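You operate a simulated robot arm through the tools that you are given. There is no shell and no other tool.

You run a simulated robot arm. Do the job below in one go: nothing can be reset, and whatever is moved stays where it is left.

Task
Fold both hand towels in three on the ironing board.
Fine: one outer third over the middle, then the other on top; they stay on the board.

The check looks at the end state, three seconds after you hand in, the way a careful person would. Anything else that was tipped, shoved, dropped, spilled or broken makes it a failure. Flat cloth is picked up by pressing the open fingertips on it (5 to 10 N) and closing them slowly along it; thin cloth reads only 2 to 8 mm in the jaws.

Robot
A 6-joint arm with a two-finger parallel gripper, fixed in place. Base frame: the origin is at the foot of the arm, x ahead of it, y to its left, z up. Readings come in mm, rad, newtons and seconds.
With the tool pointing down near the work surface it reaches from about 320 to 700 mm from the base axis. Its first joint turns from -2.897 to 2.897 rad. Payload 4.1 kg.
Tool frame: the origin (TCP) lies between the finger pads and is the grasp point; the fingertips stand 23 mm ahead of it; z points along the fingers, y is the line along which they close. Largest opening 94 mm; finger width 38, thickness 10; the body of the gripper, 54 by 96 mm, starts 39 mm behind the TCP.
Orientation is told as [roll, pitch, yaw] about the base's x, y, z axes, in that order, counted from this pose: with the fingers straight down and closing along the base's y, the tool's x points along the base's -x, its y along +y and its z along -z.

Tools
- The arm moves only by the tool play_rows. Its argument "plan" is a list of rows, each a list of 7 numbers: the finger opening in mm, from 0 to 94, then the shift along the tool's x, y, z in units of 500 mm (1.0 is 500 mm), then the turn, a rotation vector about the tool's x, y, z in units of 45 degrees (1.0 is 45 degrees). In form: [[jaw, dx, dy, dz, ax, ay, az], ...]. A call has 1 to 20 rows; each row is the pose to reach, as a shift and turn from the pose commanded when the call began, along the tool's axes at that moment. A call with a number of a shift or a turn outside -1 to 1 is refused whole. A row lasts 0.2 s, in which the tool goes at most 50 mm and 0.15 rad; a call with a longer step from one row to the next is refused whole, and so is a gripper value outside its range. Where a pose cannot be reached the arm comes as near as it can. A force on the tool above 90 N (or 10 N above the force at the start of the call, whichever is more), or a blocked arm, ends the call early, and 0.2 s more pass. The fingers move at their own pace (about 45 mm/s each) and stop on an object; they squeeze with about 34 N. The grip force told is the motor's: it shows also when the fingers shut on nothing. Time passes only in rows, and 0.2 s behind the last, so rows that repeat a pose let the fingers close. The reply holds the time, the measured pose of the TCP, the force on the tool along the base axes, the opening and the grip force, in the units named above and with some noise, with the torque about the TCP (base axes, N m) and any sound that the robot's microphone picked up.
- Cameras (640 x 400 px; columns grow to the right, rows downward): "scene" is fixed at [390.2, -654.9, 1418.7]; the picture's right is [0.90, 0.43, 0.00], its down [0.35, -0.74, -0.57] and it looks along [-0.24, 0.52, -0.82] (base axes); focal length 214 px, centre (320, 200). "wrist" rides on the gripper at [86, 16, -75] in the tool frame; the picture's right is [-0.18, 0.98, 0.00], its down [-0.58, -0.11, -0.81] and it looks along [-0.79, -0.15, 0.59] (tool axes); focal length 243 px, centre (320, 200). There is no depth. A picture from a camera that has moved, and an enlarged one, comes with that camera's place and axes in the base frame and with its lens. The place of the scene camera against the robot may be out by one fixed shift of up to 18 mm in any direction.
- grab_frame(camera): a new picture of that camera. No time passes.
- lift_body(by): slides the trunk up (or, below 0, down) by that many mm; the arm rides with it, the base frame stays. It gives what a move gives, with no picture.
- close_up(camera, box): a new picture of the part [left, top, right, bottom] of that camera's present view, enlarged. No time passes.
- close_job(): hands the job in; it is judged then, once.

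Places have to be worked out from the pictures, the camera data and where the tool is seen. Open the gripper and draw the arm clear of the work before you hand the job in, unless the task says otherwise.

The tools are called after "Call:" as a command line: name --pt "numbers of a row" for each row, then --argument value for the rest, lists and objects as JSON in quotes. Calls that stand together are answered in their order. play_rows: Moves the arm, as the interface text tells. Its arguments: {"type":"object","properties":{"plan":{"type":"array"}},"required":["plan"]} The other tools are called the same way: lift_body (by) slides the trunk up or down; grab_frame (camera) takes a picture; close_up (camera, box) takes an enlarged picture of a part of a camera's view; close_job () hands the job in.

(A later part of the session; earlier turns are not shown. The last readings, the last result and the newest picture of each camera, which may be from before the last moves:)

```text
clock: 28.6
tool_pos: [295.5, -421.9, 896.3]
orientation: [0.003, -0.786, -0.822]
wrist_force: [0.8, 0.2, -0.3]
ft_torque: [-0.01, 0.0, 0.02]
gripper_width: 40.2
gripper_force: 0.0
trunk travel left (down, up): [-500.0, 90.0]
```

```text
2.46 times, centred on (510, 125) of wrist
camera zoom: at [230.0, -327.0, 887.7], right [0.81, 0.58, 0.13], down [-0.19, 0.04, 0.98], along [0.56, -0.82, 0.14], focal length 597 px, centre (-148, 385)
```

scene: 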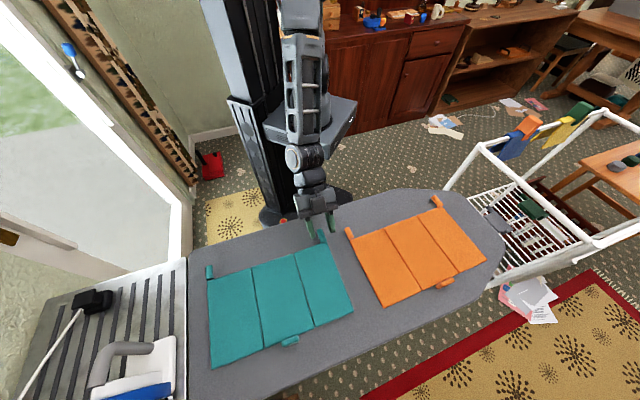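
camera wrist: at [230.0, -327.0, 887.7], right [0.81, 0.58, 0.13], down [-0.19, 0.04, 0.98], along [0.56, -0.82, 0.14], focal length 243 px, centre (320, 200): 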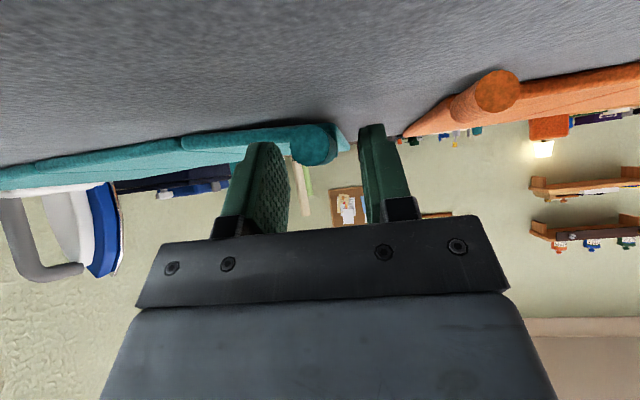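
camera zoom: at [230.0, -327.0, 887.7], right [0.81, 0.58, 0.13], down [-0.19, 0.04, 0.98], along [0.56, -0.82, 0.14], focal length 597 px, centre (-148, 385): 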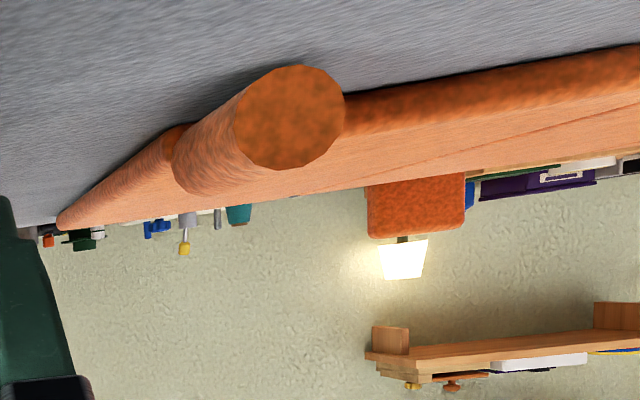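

The rod axis sits ~10–11 mm above the board surface and the panel is flat, ~8–10 mm thick. I now creep down vertically in ~1.2 mm steps to find contact in this leaned pose.

Call:
play_rows --pt "40 0.002 0 0.002 0 0 0" --pt "40 0.004 0 0.004 0 0 0" --pt "40 0.006 0 0.006 0 0 0" --pt "40 0.008 0 0.008 0 0 0" --pt "40 0.0095 0 0.0095 0 0 0"

```text
clock: 29.8
tool_pos: [295.1, -421.1, 890.7]
orientation: [0.003, -0.784, -0.821]
wrist_force: [-0.2, 0.2, -0.5]
ft_torque: [-0.02, 0.0, 0.0]
gripper_width: 40.1
gripper_force: 0.0
trunk travel left (down, up): [-500.0, 90.0]
```

No contact yet at 890.7. Continuing down in 1 mm steps.

Call:
play_rows --pt "40 0.0014 0 0.0014 0 0 0" --pt "40 0.0028 0 0.0028 0 0 0" --pt "40 0.0042 0 0.0042 0 0 0" --pt "40 0.0056 0 0.0056 0 0 0"

Call:
close_up --camera "wrist" --box '[200, 100, 440, 250]'

```text
clock: 30.8
tool_pos: [295.1, -419.7, 889.8]
orientation: [0.002, -0.791, -0.82]
wrist_force: [-2.2, 5.3, 24.7]
ft_torque: [-0.21, 0.32, -0.17]
gripper_width: 39.1
gripper_force: 0.0
trunk travel left (down, up): [-500.0, 90.0]
```

```text
2.67 times, centred on (320, 175) of wrist
camera zoom: at [229.1, -327.1, 879.9], right [0.81, 0.58, 0.13], down [-0.19, 0.05, 0.98], along [0.56, -0.82, 0.15], focal length 647 px, centre (320, 267)
```

zoom: 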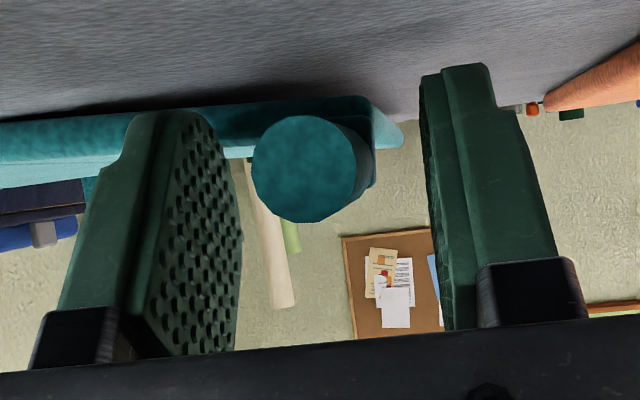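

Contact at TCP 889.8 matches the pad corner on the board at z≈860. I back off ~1 mm and close slowly on the rod.

Call:
play_rows --pt "40 -0.0014 0 -0.0014 0 0 0" --pt "32 -0.0014 0 -0.0014 0 0 0" --pt "24 -0.0014 0 -0.0014 0 0 0" --pt "18 -0.0014 0 -0.0014 0 0 0" --pt "12 -0.0014 0 -0.0014 0 0 0" --pt "6 -0.0014 0 -0.0014 0 0 0" --pt "0 -0.0014 0 -0.0014 0 0 0" --pt "0 -0.0014 0 -0.0014 0 0 0"

Call:
close_up --camera "wrist" --box '[200, 100, 440, 250]'

```text
clock: 32.6
tool_pos: [292.4, -420.6, 889.5]
orientation: [0.003, -0.792, -0.823]
wrist_force: [-19.1, -8.7, 32.8]
ft_torque: [-0.53, 0.6, -0.26]
gripper_width: 15.8
gripper_force: 34.5
trunk travel left (down, up): [-500.0, 90.0]
```

```text
2.67 times, centred on (320, 175) of wrist
camera zoom: at [228.0, -327.0, 880.2], right [0.81, 0.58, 0.13], down [-0.19, 0.04, 0.98], along [0.56, -0.82, 0.15], focal length 647 px, centre (320, 267)
```

zoom: 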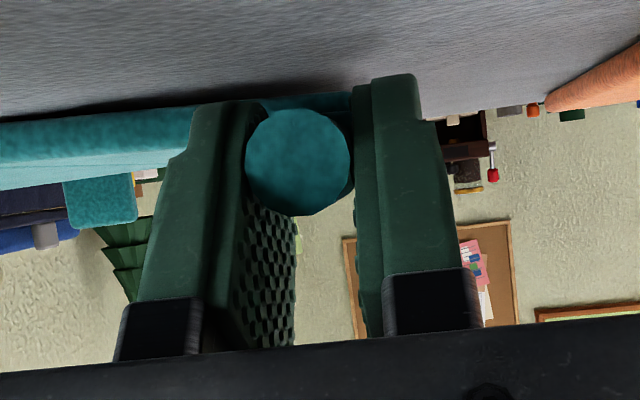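

Rod gripped at 15.8 mm. I lift 2 mm to unload the board, then swing 15° about the seam with rotation around the rod direction.

Call:
play_rows --pt "0 -0.0028 0 -0.0028 0 0 0" --pt "0 -0.009 -0.0023 -0.009 -0.0471 0 0.0471" --pt "0 -0.0151 -0.0051 -0.0151 -0.0943 0 0.0943" --pt "0 -0.0211 -0.0083 -0.0211 -0.1414 0 0.1414" --pt "0 -0.0269 -0.012 -0.0269 -0.1886 0 0.1886" --pt "0 -0.0326 -0.0161 -0.0326 -0.2357 0 0.2357"

Call:
grab_frame --camera "wrist"

Call:
close_up --camera "scene" --box '[190, 190, 400, 390]'

```text
clock: 34.0
tool_pos: [288.3, -427.0, 909.7]
orientation: [0.367, -0.748, -1.075]
wrist_force: [-0.7, -0.5, 0.5]
ft_torque: [0.21, 0.12, -0.1]
gripper_width: 15.9
gripper_force: 34.0
trunk travel left (down, up): [-500.0, 90.0]
```

```text
taken
camera wrist: at [224.7, -331.1, 905.7], right [0.76, 0.53, 0.38], down [-0.37, -0.13, 0.92], along [0.54, -0.84, 0.1], focal length 243 px, centre (320, 200)
```

wrist: 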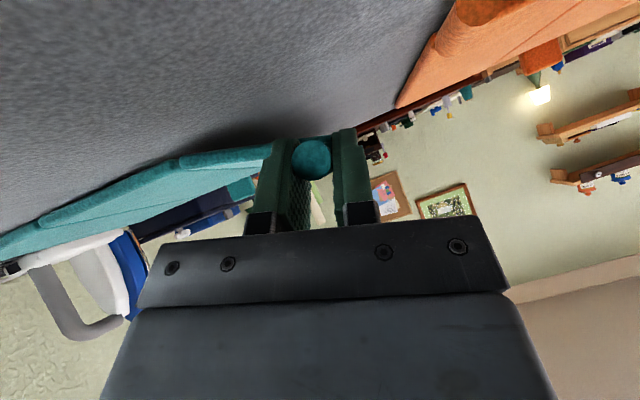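

```text
2.00 times, centred on (295, 290) of scene
camera zoom: at [390.2, -654.9, 1418.7], right [0.9, 0.43, 0.0], down [0.35, -0.74, -0.57], along [-0.24, 0.52, -0.82], focal length 429 px, centre (370, 20)
```

zoom: 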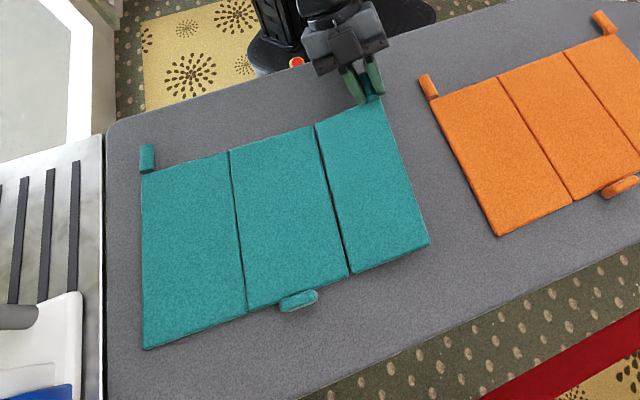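

The grip holds with negligible force and the panel is turning with it. I continue another 24°.

Call:
play_rows --pt "0 -0.0083 -0.0026 -0.0083 -0.0629 0 0.0629" --pt "0 -0.0165 -0.0061 -0.0165 -0.1257 0 0.1257" --pt "0 -0.0245 -0.0104 -0.0245 -0.1886 0 0.1886" --pt "0 -0.0323 -0.0154 -0.0323 -0.2514 0 0.2514" --pt "0 -0.0398 -0.0212 -0.0398 -0.3143 0 0.3143" --pt "0 -0.0469 -0.0277 -0.0469 -0.3771 0 0.3771"

Call:
grab_frame --camera "wrist"

Call:
close_up --camera "scene" --box '[190, 190, 400, 390]'

```text
clock: 35.4
tool_pos: [272.5, -441.8, 938.3]
orientation: [0.856, -0.577, -1.384]
wrist_force: [0.5, -1.5, -1.4]
ft_torque: [0.05, 0.21, 0.08]
gripper_width: 15.7
gripper_force: 34.4
trunk travel left (down, up): [-500.0, 90.0]
```

```text
taken
camera wrist: at [208.6, -346.5, 941.6], right [0.59, 0.37, 0.72], down [-0.62, -0.37, 0.69], along [0.52, -0.86, 0.01], focal length 243 px, centre (320, 200)
```

wrist: 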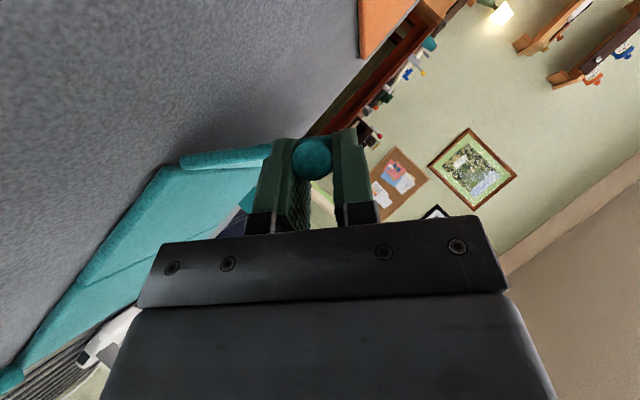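

```text
2.00 times, centred on (295, 290) of scene
camera zoom: at [390.2, -654.9, 1418.7], right [0.9, 0.43, 0.0], down [0.35, -0.74, -0.57], along [-0.24, 0.52, -0.82], focal length 429 px, centre (370, 20)
```

zoom: 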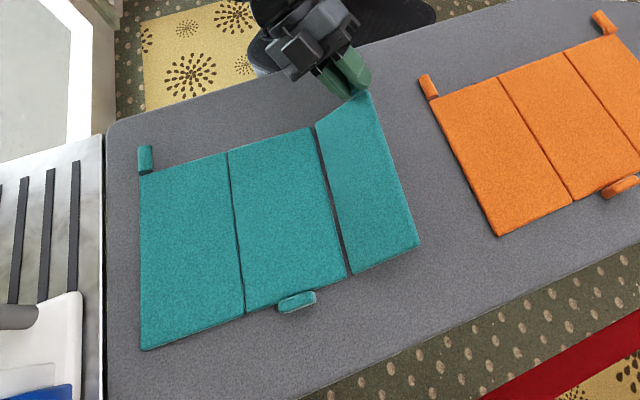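

Panel at ~39°, towel steady, forces ~2 N. Another 24°.

Call:
play_rows --pt "0 -0.0083 -0.0026 -0.0083 -0.0629 0 0.0629" --pt "0 -0.0165 -0.0061 -0.0165 -0.1257 0 0.1257" --pt "0 -0.0245 -0.0104 -0.0245 -0.1886 0 0.1886" --pt "0 -0.0323 -0.0154 -0.0323 -0.2514 0 0.2514" --pt "0 -0.0398 -0.0212 -0.0398 -0.3143 0 0.3143" --pt "0 -0.0469 -0.0277 -0.0469 -0.3771 0 0.3771"

Call:
grab_frame --camera "wrist"

Call:
close_up --camera "scene" --box '[190, 190, 400, 390]'

```text
clock: 36.8
tool_pos: [249.5, -463.8, 955.1]
orientation: [1.228, -0.323, -1.549]
wrist_force: [-1.2, 0.6, -1.1]
ft_torque: [0.01, 0.08, -0.17]
gripper_width: 15.7
gripper_force: 34.0
trunk travel left (down, up): [-500.0, 90.0]
```

```text
taken
camera wrist: at [183.1, -371.0, 965.8], right [0.33, 0.13, 0.94], down [-0.78, -0.52, 0.35], along [0.53, -0.85, -0.07], focal length 243 px, centre (320, 200)
```

wrist: 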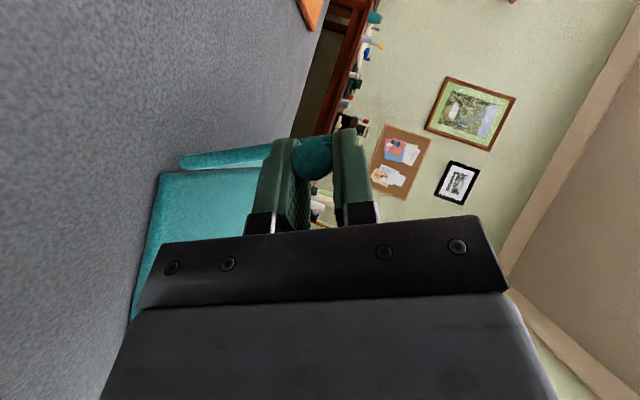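

```text
2.00 times, centred on (295, 290) of scene
camera zoom: at [390.2, -654.9, 1418.7], right [0.9, 0.43, 0.0], down [0.35, -0.74, -0.57], along [-0.24, 0.52, -0.82], focal length 429 px, centre (370, 20)
```

zoom: 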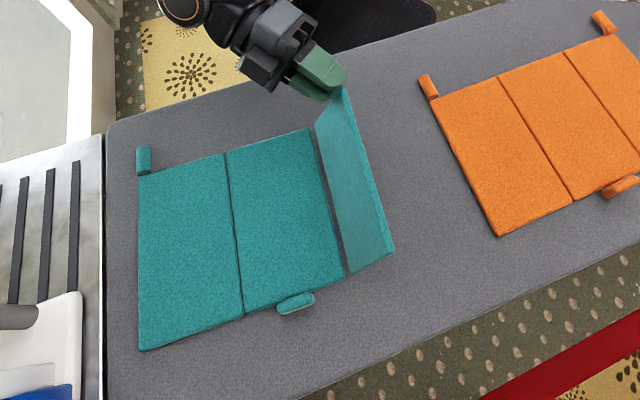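

Panel at ~63°, all steady. Another 24° to ~87°.

Call:
play_rows --pt "0 -0.0083 -0.0026 -0.0083 -0.0629 0 0.0629" --pt "0 -0.0165 -0.0061 -0.0165 -0.1257 0 0.1257" --pt "0 -0.0245 -0.0104 -0.0245 -0.1886 0 0.1886" --pt "0 -0.0323 -0.0154 -0.0323 -0.2514 0 0.2514" --pt "0 -0.0398 -0.0212 -0.0398 -0.3143 0 0.3143" --pt "0 -0.0469 -0.0277 -0.0469 -0.3771 0 0.3771"

Call:
grab_frame --camera "scene"

Call:
close_up --camera "scene" --box '[190, 190, 400, 390]'

```text
clock: 38.2
tool_pos: [223.3, -487.6, 959.7]
orientation: [1.541, -0.036, -1.603]
wrist_force: [0.8, 0.6, 22.0]
ft_torque: [-0.05, -0.33, 0.17]
gripper_width: 16.0
gripper_force: 34.0
trunk travel left (down, up): [-500.0, 90.0]
```

```text
taken
```

scene: 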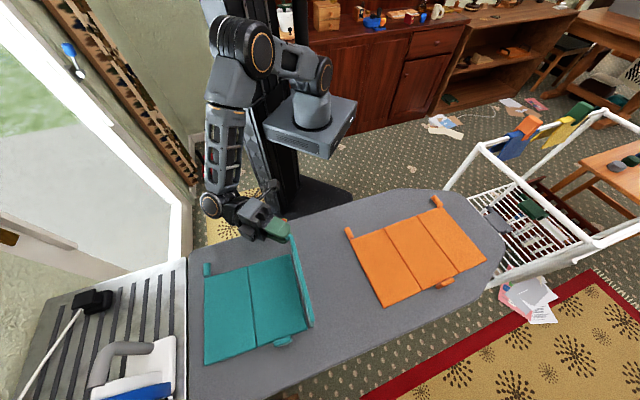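

```text
2.00 times, centred on (295, 290) of scene
camera zoom: at [390.2, -654.9, 1418.7], right [0.9, 0.43, 0.0], down [0.35, -0.74, -0.57], along [-0.24, 0.52, -0.82], focal length 429 px, centre (370, 20)
```

zoom: 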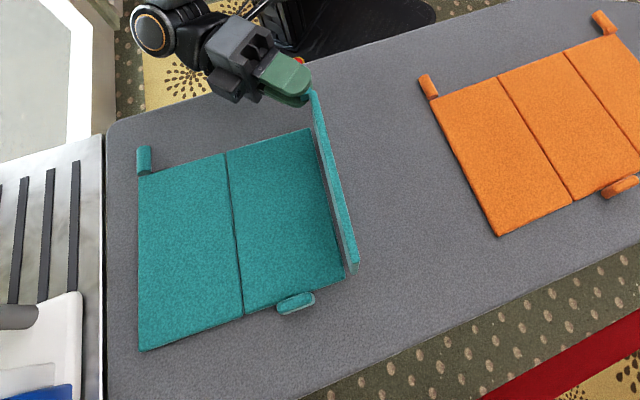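

Panel is near vertical; 22 N downward compression means the radius is ~4 mm short. I ease 4 mm outward and continue 20° past vertical with R=89.

Call:
play_rows --pt "0 0 0.008 0 0 0 0" --pt "0 -0.0087 0.0053 -0.0087 -0.0629 0 0.0629" --pt "0 -0.0173 0.0018 -0.0173 -0.1257 0 0.1257" --pt "0 -0.0257 -0.0025 -0.0257 -0.1886 0 0.1886" --pt "0 -0.0338 -0.0077 -0.0338 -0.2514 0 0.2514" --pt "0 -0.0417 -0.0137 -0.0417 -0.3143 0 0.3143"

Call:
grab_frame --camera "scene"

Call:
close_up --camera "scene" --box '[190, 190, 400, 390]'

Call:
grab_frame --camera "wrist"

```text
clock: 39.6
tool_pos: [202.5, -508.0, 952.9]
orientation: [1.785, 0.213, -1.582]
wrist_force: [0.2, 0.8, 4.2]
ft_torque: [0.03, -0.27, 0.32]
gripper_width: 15.6
gripper_force: 34.2
trunk travel left (down, up): [-500.0, 90.0]
```

```text
taken
```

scene: 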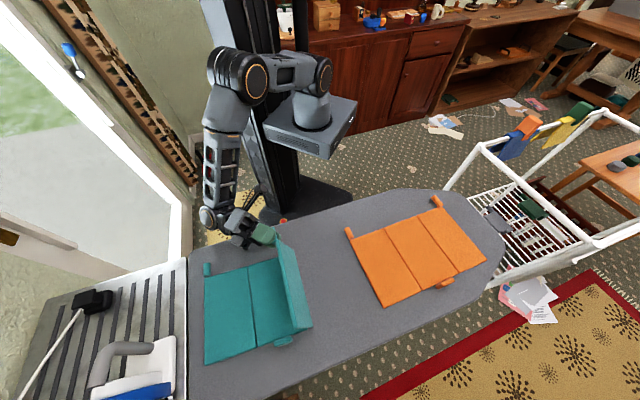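

```text
2.00 times, centred on (295, 290) of scene
camera zoom: at [390.2, -654.9, 1418.7], right [0.9, 0.43, 0.0], down [0.35, -0.74, -0.57], along [-0.24, 0.52, -0.82], focal length 429 px, centre (370, 20)
```

zoom: 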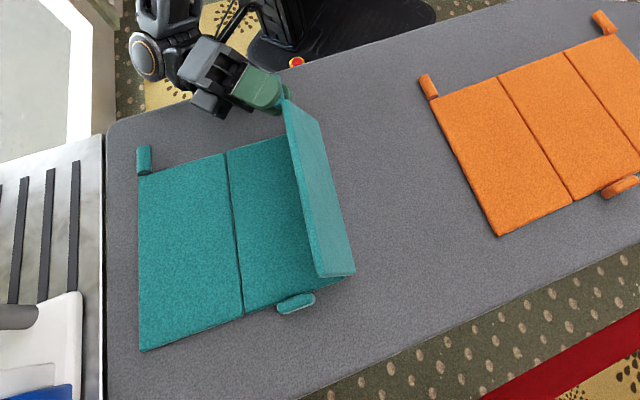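

```text
taken
camera wrist: at [127.0, -422.4, 970.1], right [-0.21, -0.38, 0.9], down [-0.77, -0.5, -0.39], along [0.6, -0.78, -0.18], focal length 243 px, centre (320, 200)
```

wrist: 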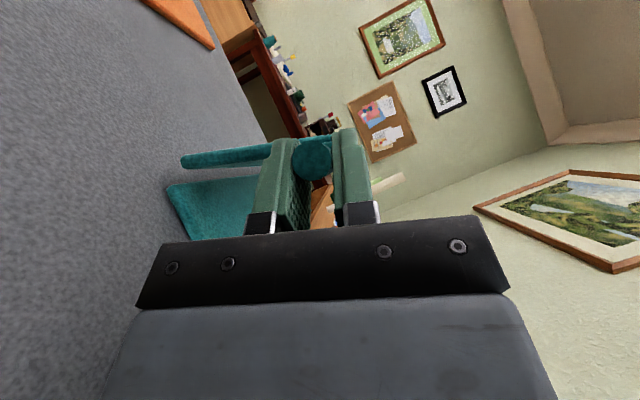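

The panel is past vertical (~107°). I open just slightly and slide the jaws off along the rod toward the base, letting the panel fall onto the middle third.

Call:
play_rows --pt "18 0 0 0 0 0 0" --pt "19 0.02 0 -0.02 0 0 0" --pt "20 0.06 0 -0.06 0 0 0" --pt "20 0.11 0 -0.11 0 0 0" --pt "30 0.13 0 -0.13 0 0 0"

Call:
grab_frame --camera "scene"

Call:
close_up --camera "scene" --box '[190, 190, 400, 390]'

```text
clock: 40.8
tool_pos: [139.8, -441.2, 952.1]
orientation: [1.785, 0.213, -1.582]
wrist_force: [0.2, 0.7, -0.2]
ft_torque: [-0.05, 0.02, -0.01]
gripper_width: 29.8
gripper_force: 0.0
trunk travel left (down, up): [-500.0, 90.0]
```

```text
taken
```

scene: 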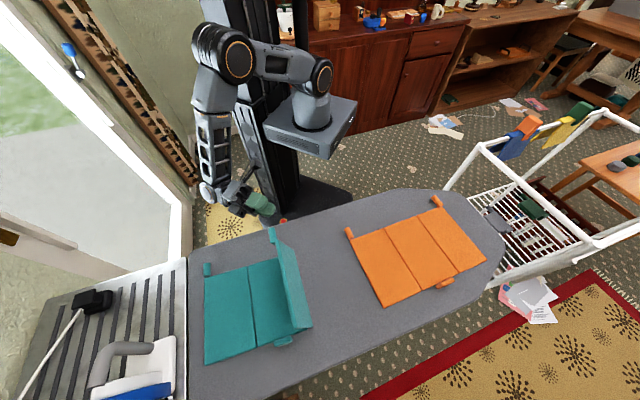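

```text
2.00 times, centred on (295, 290) of scene
camera zoom: at [390.2, -654.9, 1418.7], right [0.9, 0.43, 0.0], down [0.35, -0.74, -0.57], along [-0.24, 0.52, -0.82], focal length 429 px, centre (370, 20)
```

zoom: 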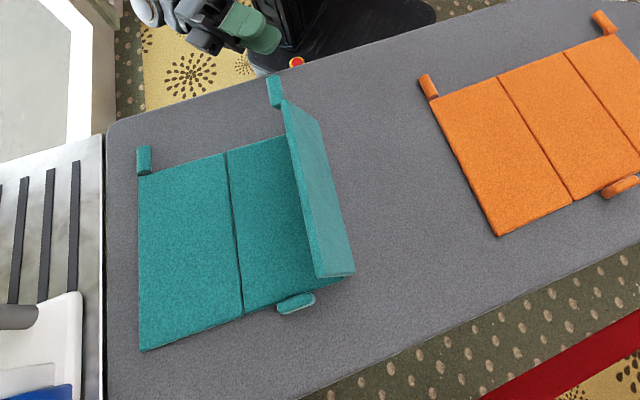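

Useful: the hinge has friction and holds the panel at ~107° by itself. I raise the arm clear and bring the tool back toward vertical so I can push the panel over with closed fingers.

Call:
play_rows --pt "20 0.0124 0.0573 0.0124 0.118 0 -0.118" --pt "10 0.0248 0.1147 0.0248 0.236 0 -0.236" --pt "0 0.0372 0.172 0.0372 0.354 0 -0.354" --pt "0 0.0225 0.1673 0.0735 0.472 0 -0.472" --pt "0 0.0079 0.1626 0.1097 0.59 0 -0.59" --pt "0 -0.0068 0.158 0.146 0.708 0 -0.708" --pt "0 -0.0214 0.1533 0.1822 0.826 0 -0.826" --pt "0 -0.0361 0.1486 0.2185 0.943 0 -0.943"

```text
clock: 42.6
tool_pos: [229.7, -480.2, 1044.1]
orientation: [0.988, -0.502, -1.45]
wrist_force: [-0.6, -0.3, -0.2]
ft_torque: [-0.02, -0.01, -0.03]
gripper_width: 0.0
gripper_force: 33.9
trunk travel left (down, up): [-500.0, 90.0]
```

Next I rotate the remaining 47° about the rod direction and shift 30 mm to the right, staying high.

Call:
play_rows --pt "0 0.005 0.007 0.005 0.123 0 -0.123" --pt "0 0.01 0.014 0.01 0.246 0 -0.246" --pt "0 0.0155 0.0205 0.0155 0.369 0 -0.369" --pt "0 0.021 0.0275 0.021 0.492 0 -0.492" --pt "0 0.026 0.034 0.026 0.615 0 -0.615" --pt "0 0.031 0.041 0.031 0.7385 0 -0.7385"

```text
clock: 44.0
tool_pos: [251.1, -458.6, 1042.3]
orientation: [0.001, -0.785, -0.821]
wrist_force: [0.2, 0.7, 0.6]
ft_torque: [0.01, 0.0, 0.0]
gripper_width: 0.0
gripper_force: 33.8
trunk travel left (down, up): [-500.0, 90.0]
```

Now I tilt the tool back to vertical while moving out over the board beside the standing panel (right side of it), still above it.

Call:
play_rows --pt "0 -0.0113 0 0.03 0 0.167 0" --pt "0 -0.0227 0 0.06 0 0.333 0" --pt "0 -0.034 0 0.09 0 0.5 0" --pt "0 -0.0453 0 0.12 0 0.667 0" --pt "0 -0.0567 0 0.151 0 0.833 0" --pt "0 -0.068 0 0.181 0 1.0 0" --pt "0 -0.068 0 0.181 0 1.0 0"

Call:
grab_frame --camera "wrist"

Call:
close_up --camera "scene" --box '[190, 190, 400, 390]'

```text
clock: 45.6
tool_pos: [311.3, -522.7, 1003.0]
orientation: [0.002, 0.002, -0.82]
wrist_force: [-0.7, -0.7, -0.5]
ft_torque: [0.04, 0.0, 0.0]
gripper_width: 0.1
gripper_force: 33.8
trunk travel left (down, up): [-500.0, 90.0]
```

```text
taken
camera wrist: at [265.2, -449.8, 1077.0], right [0.84, 0.54, 0.0], down [0.32, -0.5, 0.8], along [0.43, -0.68, -0.59], focal length 243 px, centre (320, 200)
```

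wrist: 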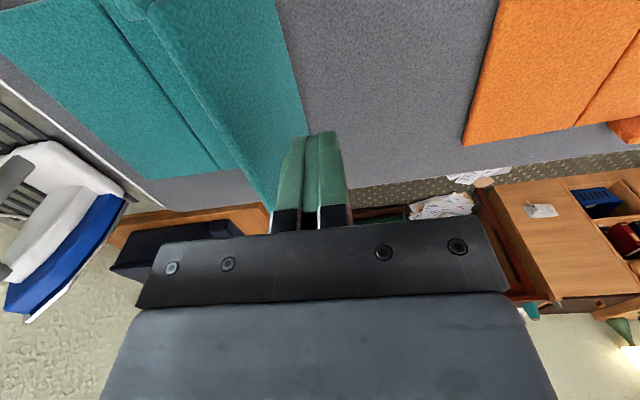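

```text
2.00 times, centred on (295, 290) of scene
camera zoom: at [390.2, -654.9, 1418.7], right [0.9, 0.43, 0.0], down [0.35, -0.74, -0.57], along [-0.24, 0.52, -0.82], focal length 429 px, centre (370, 20)
```

zoom: 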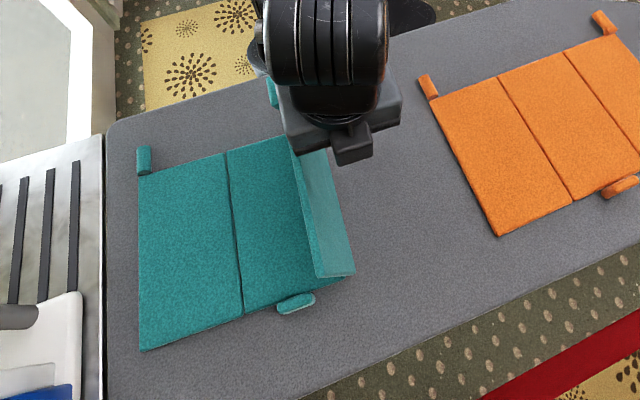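

The closed fingers are right of the standing panel. I sweep left and down along an arc so the fingertips push the panel over onto the middle third.

Call:
play_rows --pt "0 0 -0.021 0.036 0 0 0" --pt "0 0 -0.051 0.074 0 0 0" --pt "0 0 -0.081 0.078 0 0 0" --pt "0 0 -0.1104 0.083 0 0 0" --pt "0 0 -0.127 0.092 0 0 0" --pt "0 0 -0.1442 0.1032 0 0 0" --pt "0 0 -0.159 0.116 0 0 0" --pt "0 0 -0.172 0.1314 0 0 0" --pt "0 0 -0.183 0.148 0 0 0" --pt "0 0 -0.1904 0.1666 0 0 0" --pt "0 0 -0.195 0.178 0 0 0"

Call:
grab_frame --camera "wrist"

Call:
close_up --camera "scene" --box '[190, 190, 400, 390]'

```text
clock: 48.0
tool_pos: [240.5, -590.6, 912.9]
orientation: [0.004, 0.0, -0.82]
wrist_force: [0.5, 1.1, -0.1]
ft_torque: [0.0, 0.0, -0.01]
gripper_width: 0.0
gripper_force: 33.7
trunk travel left (down, up): [-500.0, 90.0]
```

```text
taken
camera wrist: at [193.8, -517.0, 987.5], right [0.84, 0.54, 0.0], down [0.32, -0.5, 0.81], along [0.43, -0.68, -0.59], focal length 243 px, centre (320, 200)
```

wrist: 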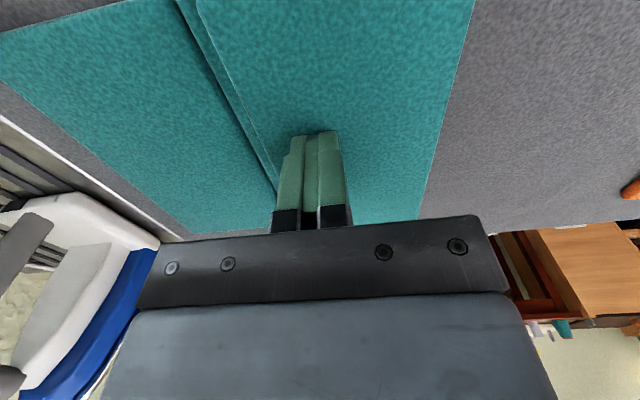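

```text
2.00 times, centred on (295, 290) of scene
camera zoom: at [390.2, -654.9, 1418.7], right [0.9, 0.43, 0.0], down [0.35, -0.74, -0.57], along [-0.24, 0.52, -0.82], focal length 429 px, centre (370, 20)
```

zoom: 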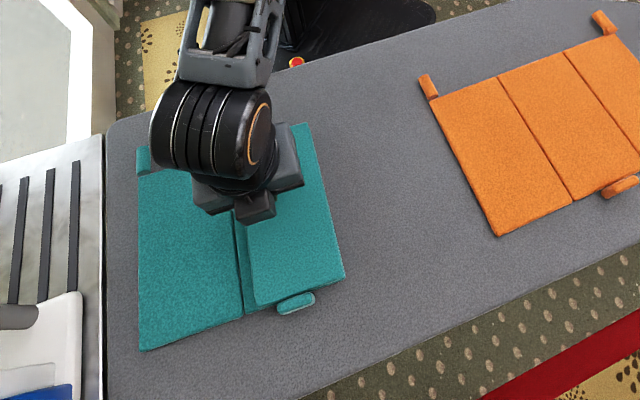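

The right third now lies over the middle. I press down gently to seat it flat.

Call:
play_rows --pt "0 0 0.006 0.008 0 0 0" --pt "0 0 0.01 0.014 0 0 0" --pt "0 0 0.01 0.018 0 0 0" --pt "0 0 0.01 0.021 0 0 0" --pt "0 0 0.01 0.0235 0 0 0"

```text
clock: 49.2
tool_pos: [241.0, -588.1, 911.6]
orientation: [-0.007, -0.016, -0.819]
wrist_force: [-22.7, -17.4, 52.7]
ft_torque: [0.23, 1.18, 0.32]
gripper_width: 0.0
gripper_force: 34.1
trunk travel left (down, up): [-500.0, 90.0]
```

Contact came higher than expected (53 N at TCP 911.6). I back off right away and look at the result.

Call:
play_rows --pt "0 0 0.0 -0.02 0 0 0" --pt "0 0 0.0 -0.08 0 0 0" --pt "0 0 0.05 -0.16 0 0 0" --pt "0 0.05 0.12 -0.22 0 0 0" --pt "0 0.12 0.2 -0.22 0 0 0"

Call:
grab_frame --camera "wrist"

Call:
close_up --camera "scene" --box '[190, 200, 350, 370]'

```text
refused: row 4 steps farther than a row can; nothing moved
```

```text
taken
camera wrist: at [194.2, -514.1, 984.2], right [0.84, 0.54, 0.0], down [0.31, -0.49, 0.82], along [0.44, -0.69, -0.58], focal length 243 px, centre (320, 200)
```

wrist: 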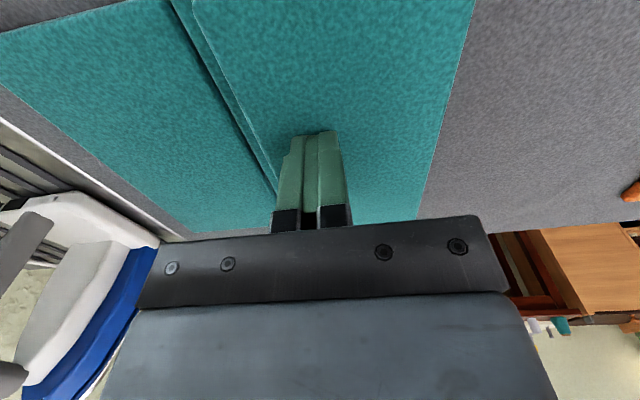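

```text
2.35 times, centred on (270, 285) of scene
camera zoom: at [390.2, -654.9, 1418.7], right [0.9, 0.43, 0.0], down [0.35, -0.74, -0.57], along [-0.24, 0.52, -0.82], focal length 505 px, centre (438, 0)
```

zoom: 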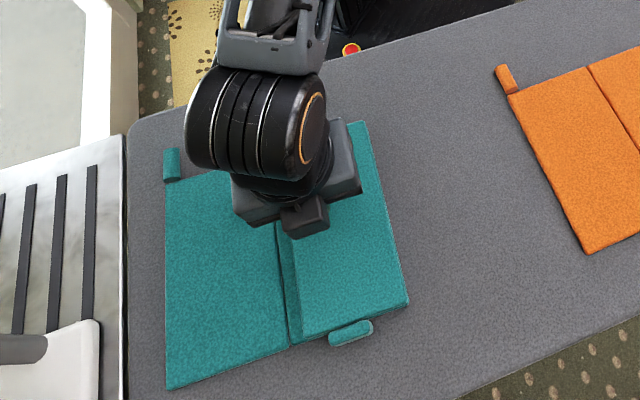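

The retreat was refused for step length; I resend it with shorter steps.

Call:
play_rows --pt "0 0 0.0 -0.02 0 0 0" --pt "0 0 0.0 -0.08 0 0 0" --pt "0 0 0.04 -0.16 0 0 0" --pt "0 0.03 0.1 -0.2 0 0 0" --pt "0 0.08 0.16 -0.22 0 0 0" --pt "0 0.13 0.2 -0.22 0 0 0"

Call:
grab_frame --camera "wrist"

Call:
close_up --camera "scene" --box '[190, 200, 350, 370]'

```text
clock: 50.6
tool_pos: [270.6, -468.5, 1012.1]
orientation: [0.005, 0.0, -0.819]
wrist_force: [-0.9, 0.2, 0.0]
ft_torque: [0.03, 0.01, 0.02]
gripper_width: 0.0
gripper_force: 34.3
trunk travel left (down, up): [-500.0, 90.0]
```

```text
taken
camera wrist: at [223.7, -395.8, 1086.2], right [0.84, 0.54, 0.0], down [0.32, -0.5, 0.81], along [0.43, -0.68, -0.59], focal length 243 px, centre (320, 200)
```

wrist: 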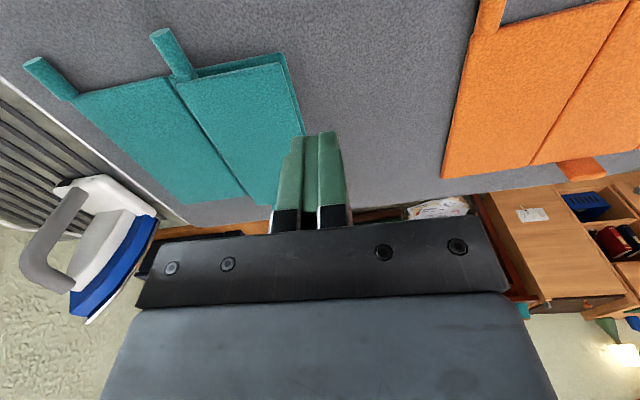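

```text
2.35 times, centred on (270, 285) of scene
camera zoom: at [390.2, -654.9, 1418.7], right [0.9, 0.43, 0.0], down [0.35, -0.74, -0.57], along [-0.24, 0.52, -0.82], focal length 505 px, centre (438, 0)
```

zoom: 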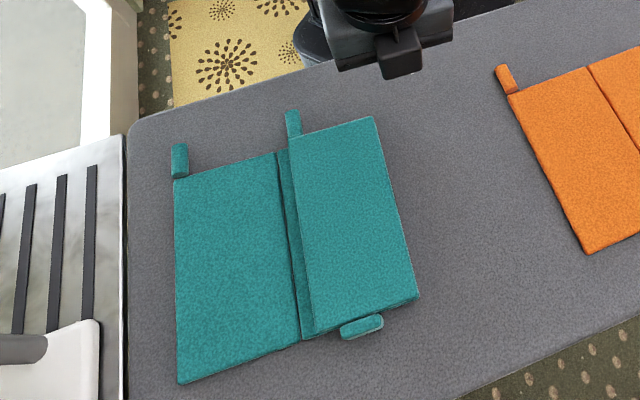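

The first teal third is folded over nicely. Now I move above the left rod for a measurement view, opening the jaws on the way.

Call:
play_rows --pt "20 0.0146 -0.078 -0.01 0 0 0" --pt "45 0.0293 -0.156 -0.02 0 0 0" --pt "45 0.0439 -0.2335 -0.03 0 0 0" --pt "45 0.0585 -0.311 -0.03 0 0 0" --pt "45 0.0732 -0.389 -0.03 0 0 0" --pt "45 0.0878 -0.467 -0.03 0 0 0" --pt "45 0.0878 -0.467 -0.03 0 0 0"

Call:
grab_frame --camera "wrist"

Call:
close_up --camera "wrist" --box '[220, 0, 480, 140]'

```text
clock: 52.2
tool_pos: [71.1, -596.9, 1025.9]
orientation: [0.003, 0.002, -0.817]
wrist_force: [-0.8, -0.5, -0.8]
ft_torque: [0.04, 0.01, -0.01]
gripper_width: 45.1
gripper_force: 0.0
trunk travel left (down, up): [-500.0, 90.0]
```

```text
taken
camera wrist: at [24.8, -522.9, 1100.2], right [0.84, 0.54, 0.0], down [0.32, -0.5, 0.81], along [0.43, -0.68, -0.59], focal length 243 px, centre (320, 200)
```

wrist: 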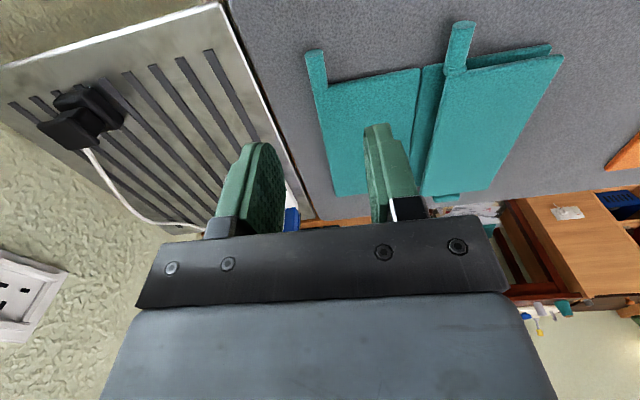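

```text
2.46 times, centred on (350, 70) of wrist
camera zoom: at [24.8, -522.9, 1100.2], right [0.84, 0.54, 0.0], down [0.32, -0.5, 0.81], along [0.43, -0.68, -0.59], focal length 597 px, centre (246, 520)
```

zoom: 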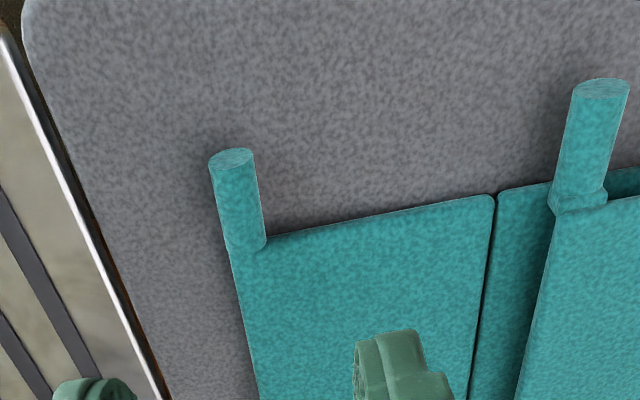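

Left rod: u≈-378.7, n≈-512…-480; left seam u≈-284, so the radius is ~95 mm. I position over it with the tool vertical and descend to just above grip height.

Call:
play_rows --pt "45 -0.02 -0.006 0.05 0 0 0" --pt "45 -0.0398 -0.0124 0.12 0 0 0" --pt "45 -0.0398 -0.0124 0.19 0 0 0" --pt "45 -0.0398 -0.0124 0.235 0 0 0" --pt "45 -0.0398 -0.0124 0.258 0 0 0" --pt "45 -0.0398 -0.0124 0.27 0 0 0" --pt "45 -0.0398 -0.0124 0.276 0 0 0"

Call:
grab_frame --camera "wrist"

```text
clock: 53.8
tool_pos: [81.4, -617.9, 892.1]
orientation: [-0.001, -0.003, -0.819]
wrist_force: [0.5, 0.4, 12.4]
ft_torque: [0.09, -0.4, 0.06]
gripper_width: 45.6
gripper_force: 0.1
trunk travel left (down, up): [-500.0, 90.0]
```

```text
taken
camera wrist: at [34.0, -542.7, 965.4], right [0.84, 0.54, 0.0], down [0.32, -0.5, 0.81], along [0.43, -0.68, -0.59], focal length 243 px, centre (320, 200)
```

wrist: 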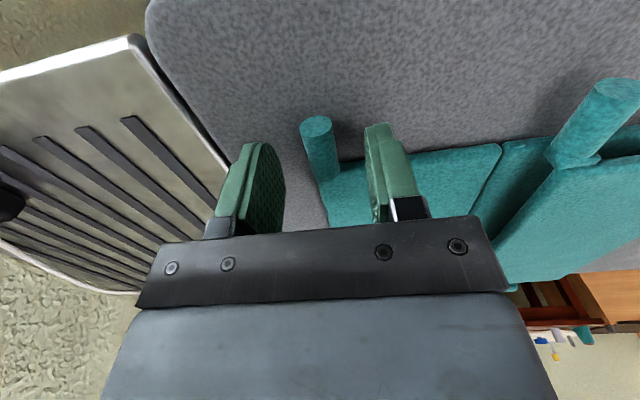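

A 12 N contact: the inner fingertip corner touches the panel's near edge. I lift 4 mm, shift 6 mm toward the base, and descend beside the edge.

Call:
play_rows --pt "45 0 0 -0.008 0 0 0" --pt "45 0.012 0 -0.008 0 0 0" --pt "45 0.012 0 0.0 0 0 0" --pt "45 0.012 0 0.008 0 0 0" --pt "45 0.012 0 0.013 0 0 0"

```text
clock: 55.0
tool_pos: [76.1, -612.6, 883.0]
orientation: [0.002, 0.0, -0.82]
wrist_force: [-0.1, 1.9, 4.7]
ft_torque: [-0.11, 0.08, -0.05]
gripper_width: 44.6
gripper_force: 0.1
trunk travel left (down, up): [-500.0, 90.0]
```

Light board contact (4.7 N) at z=883. I close on the rod here.

Call:
play_rows --pt "36 0 0 -0.001 0 0 0" --pt "28 0 0 -0.001 0 0 0" --pt "22 0 0 -0.001 0 0 0" --pt "17 0 0 -0.001 0 0 0" --pt "12 0 0 -0.001 0 0 0" --pt "6 0 0 -0.001 0 0 0" --pt "0 0 0 -0.001 0 0 0" --pt "0 0 0 -0.001 0 0 0"

Call:
grab_frame --camera "wrist"

```text
clock: 56.8
tool_pos: [76.4, -613.1, 883.2]
orientation: [0.002, 0.0, -0.82]
wrist_force: [-5.3, -4.2, 7.9]
ft_torque: [-0.18, 0.22, 0.05]
gripper_width: 15.4
gripper_force: 33.3
trunk travel left (down, up): [-500.0, 90.0]
```

```text
taken
camera wrist: at [29.8, -538.7, 957.0], right [0.84, 0.54, 0.0], down [0.32, -0.5, 0.81], along [0.43, -0.68, -0.59], focal length 243 px, centre (320, 200)
```

wrist: 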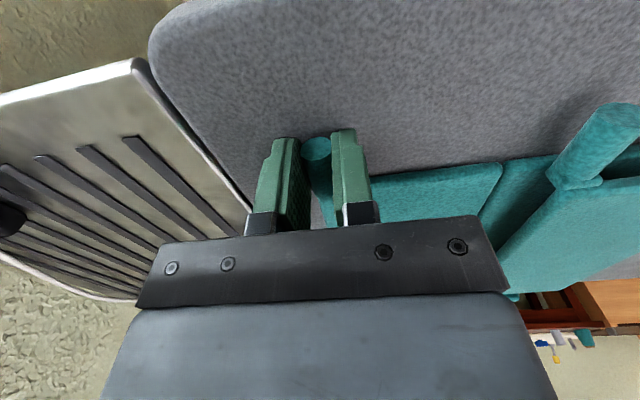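

Left rod gripped at 15.4 mm. I swing 12° about the left seam (rotating the other way) and check the grip.

Call:
play_rows --pt "0 0 0 -0.003 0 0 0" --pt "0 0 0.001 -0.0095 0.0444 0 0" --pt "0 0 0.002 -0.016 0.0889 0 0" --pt "0 0 0.0049 -0.029 0.1778 0 0" --pt "0 0 0.0088 -0.042 0.2667 0 0"

Call:
grab_frame --camera "wrist"

Call:
close_up --camera "scene" --box '[190, 200, 350, 370]'

```text
clock: 58.0
tool_pos: [80.9, -609.9, 902.6]
orientation: [-0.205, 0.002, -0.817]
wrist_force: [0.7, 0.6, -0.3]
ft_torque: [0.02, -0.14, 0.18]
gripper_width: 15.4
gripper_force: 33.6
trunk travel left (down, up): [-500.0, 90.0]
```

```text
taken
camera wrist: at [45.4, -525.5, 972.2], right [0.83, 0.52, -0.2], down [0.44, -0.39, 0.81], along [0.35, -0.76, -0.55], focal length 243 px, centre (320, 200)
```

wrist: 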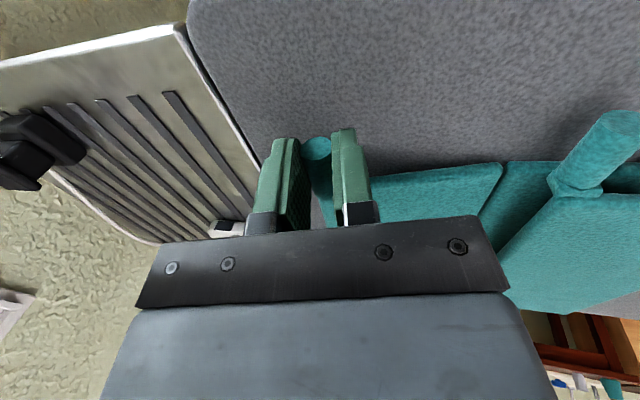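

```text
2.35 times, centred on (270, 285) of scene
camera zoom: at [390.2, -654.9, 1418.7], right [0.9, 0.43, 0.0], down [0.35, -0.74, -0.57], along [-0.24, 0.52, -0.82], focal length 505 px, centre (438, 0)
```

zoom: 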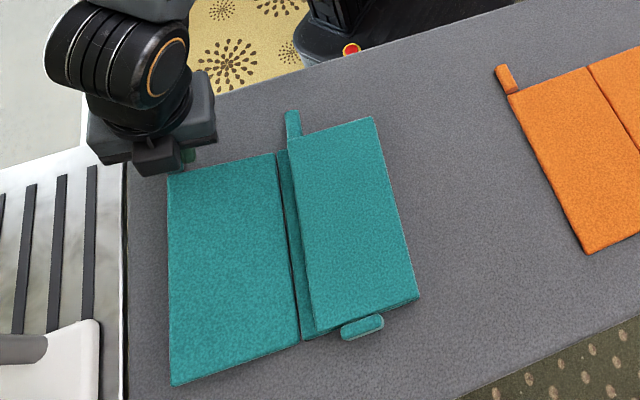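

Holding well with no towel shift. I continue another 24°.

Call:
play_rows --pt "0 0 0.002 -0.0135 0.0889 0 0" --pt "0 0 0.0049 -0.0268 0.1778 0 0" --pt "0 0 0.0088 -0.0399 0.2667 0 0" --pt "0 0 0.0136 -0.0526 0.3556 0 0" --pt "0 0 0.0192 -0.065 0.4444 0 0" --pt "0 0 0.0257 -0.077 0.5333 0 0"

Call:
close_up --camera "scene" --box '[190, 200, 350, 370]'

```text
clock: 59.4
tool_pos: [95.9, -595.9, 940.1]
orientation: [-0.627, 0.0, -0.819]
wrist_force: [1.4, -0.5, 0.0]
ft_torque: [0.03, -0.02, 0.1]
gripper_width: 15.1
gripper_force: 33.8
trunk travel left (down, up): [-500.0, 90.0]
```

```text
2.35 times, centred on (270, 285) of scene
camera zoom: at [390.2, -654.9, 1418.7], right [0.9, 0.43, 0.0], down [0.35, -0.74, -0.57], along [-0.24, 0.52, -0.82], focal length 505 px, centre (438, 0)
```

zoom: 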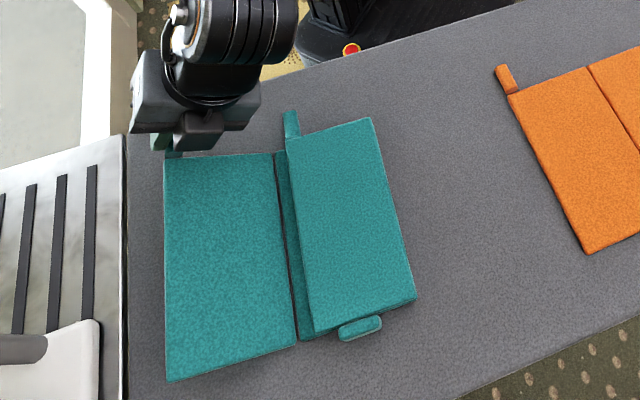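

Panel ~36° up, forces ~1 N. Another 24°.

Call:
play_rows --pt "0 0 0.002 -0.0138 0.0889 0 0" --pt "0 0 0.005 -0.0273 0.1778 0 0" --pt "0 0 0.0089 -0.0407 0.2667 0 0" --pt "0 0 0.0137 -0.0537 0.3556 0 0" --pt "0 0 0.0195 -0.0664 0.4444 0 0" --pt "0 0 0.0261 -0.0786 0.5333 0 0"

Call:
close_up --camera "scene" --box '[190, 200, 350, 370]'

Call:
grab_frame --camera "scene"

```text
clock: 60.8
tool_pos: [120.3, -572.6, 962.4]
orientation: [-1.045, 0.002, -0.818]
wrist_force: [0.9, 0.6, -0.6]
ft_torque: [0.07, -0.03, 0.1]
gripper_width: 15.4
gripper_force: 34.5
trunk travel left (down, up): [-500.0, 90.0]
```

```text
2.35 times, centred on (270, 285) of scene
camera zoom: at [390.2, -654.9, 1418.7], right [0.9, 0.43, 0.0], down [0.35, -0.74, -0.57], along [-0.24, 0.52, -0.82], focal length 505 px, centre (438, 0)
```

zoom: 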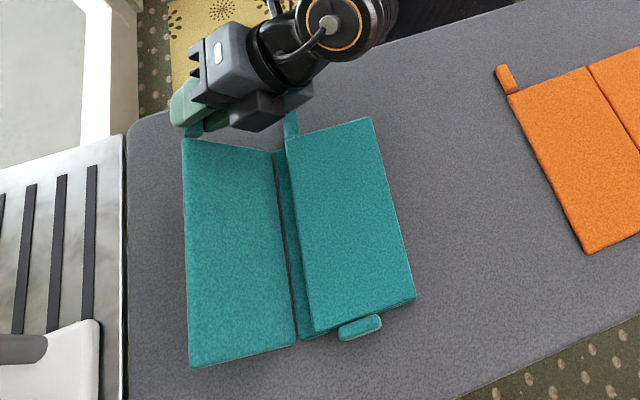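

```text
taken
```

scene: 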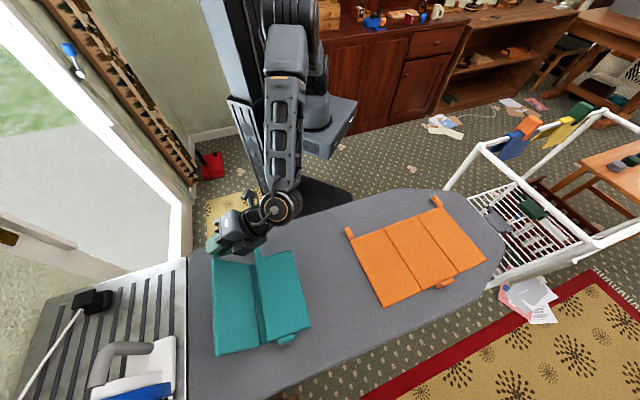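

Panel at ~60° with near-zero force. Another 24°.

Call:
play_rows --pt "0 0 0.002 -0.0138 0.0889 0 0" --pt "0 0 0.005 -0.0273 0.1778 0 0" --pt "0 0 0.0089 -0.0407 0.2667 0 0" --pt "0 0 0.0137 -0.0537 0.3556 0 0" --pt "0 0 0.0195 -0.0664 0.4444 0 0" --pt "0 0 0.0261 -0.0786 0.5333 0 0"

Call:
close_up --camera "scene" --box '[190, 200, 350, 370]'

Call:
grab_frame --camera "wrist"

```text
clock: 62.2
tool_pos: [148.2, -544.6, 970.6]
orientation: [-1.465, 0.003, -0.821]
wrist_force: [0.0, 0.3, 0.3]
ft_torque: [0.08, 0.08, 0.0]
gripper_width: 15.5
gripper_force: 34.0
trunk travel left (down, up): [-500.0, 90.0]
```

```text
2.35 times, centred on (270, 285) of scene
camera zoom: at [390.2, -654.9, 1418.7], right [0.9, 0.43, 0.0], down [0.35, -0.74, -0.57], along [-0.24, 0.52, -0.82], focal length 505 px, centre (438, 0)
```

zoom: 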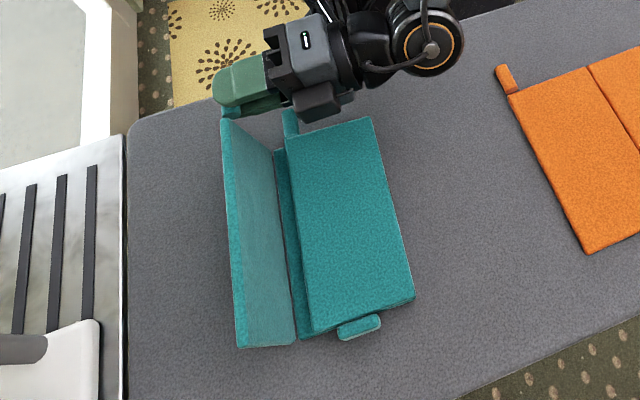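

```text
taken
camera wrist: at [146.2, -430.3, 962.5], right [0.2, -0.06, -0.98], down [0.97, 0.11, 0.19], along [0.1, -0.99, 0.08], focal length 243 px, centre (320, 200)
```

wrist: 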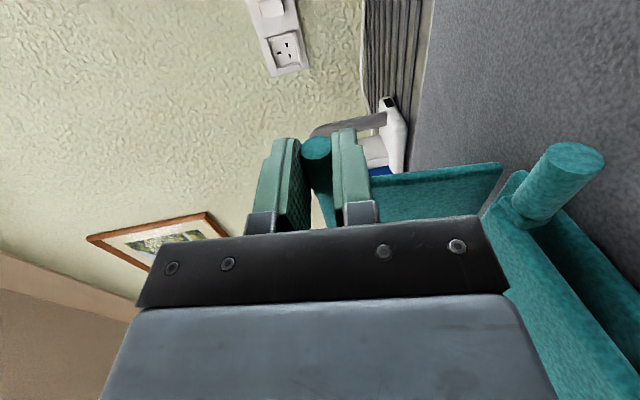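

Panel ~84°, everything calm. I go another 16° past vertical.

Call:
play_rows --pt "0 0 0.002 -0.0138 0.0889 0 0" --pt "0 0 0.005 -0.0273 0.1778 0 0" --pt "0 0 0.0089 -0.0407 0.2667 0 0" --pt "0 0 0.0137 -0.0537 0.3556 0 0"

Call:
close_up --camera "scene" --box '[190, 200, 350, 370]'

```text
clock: 63.2
tool_pos: [168.8, -525.8, 968.9]
orientation: [-1.745, 0.002, -0.819]
wrist_force: [0.5, 0.0, -1.9]
ft_torque: [0.03, 0.04, -0.12]
gripper_width: 15.5
gripper_force: 34.8
trunk travel left (down, up): [-500.0, 90.0]
```

```text
2.35 times, centred on (270, 285) of scene
camera zoom: at [390.2, -654.9, 1418.7], right [0.9, 0.43, 0.0], down [0.35, -0.74, -0.57], along [-0.24, 0.52, -0.82], focal length 505 px, centre (438, 0)
```

zoom: 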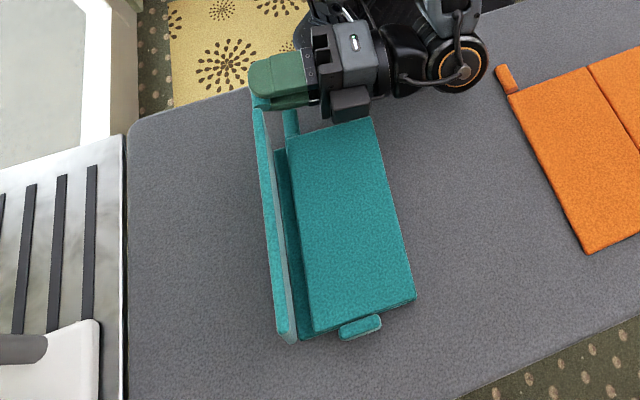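

Panel stands at ~100°. I open slightly, slide off along the rod toward the base, then rise and begin turning the tool back to vertical.

Call:
play_rows --pt "18 0 0 0 0 0 0" --pt "19 0.03 0 0 0 0 0" --pt "20 0.08 0 0 0 0 0" --pt "20 0.13 0 0 0 0 0" --pt "20 0.13 -0.079 0.014 0 0 0" --pt "10 0.13 -0.158 0.028 0 0 0" --pt "0 0.13 -0.2 0.036 -0.167 0 0" --pt "0 0.13 -0.236 0.042 -0.333 0 0" --pt "0 0.13 -0.236 0.042 -0.5 0 0" --pt "0 0.13 -0.236 0.042 -0.667 0 0" --pt "0 0.13 -0.236 0.042 -0.833 0 0" --pt "0 0.13 -0.236 0.042 -1.0 0 0"

Call:
close_up --camera "scene" --box '[190, 200, 350, 370]'

```text
clock: 65.8
tool_pos: [124.7, -479.6, 1086.8]
orientation: [-0.955, 0.001, -0.819]
wrist_force: [-0.2, 0.3, -1.6]
ft_torque: [0.12, 0.27, -0.02]
gripper_width: 15.3
gripper_force: 33.9
trunk travel left (down, up): [-500.0, 90.0]
```

```text
2.35 times, centred on (270, 285) of scene
camera zoom: at [390.2, -654.9, 1418.7], right [0.9, 0.43, 0.0], down [0.35, -0.74, -0.57], along [-0.24, 0.52, -0.82], focal length 505 px, centre (438, 0)
```

zoom: 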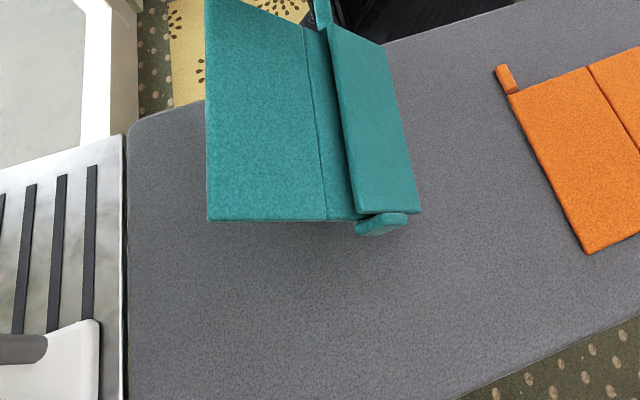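

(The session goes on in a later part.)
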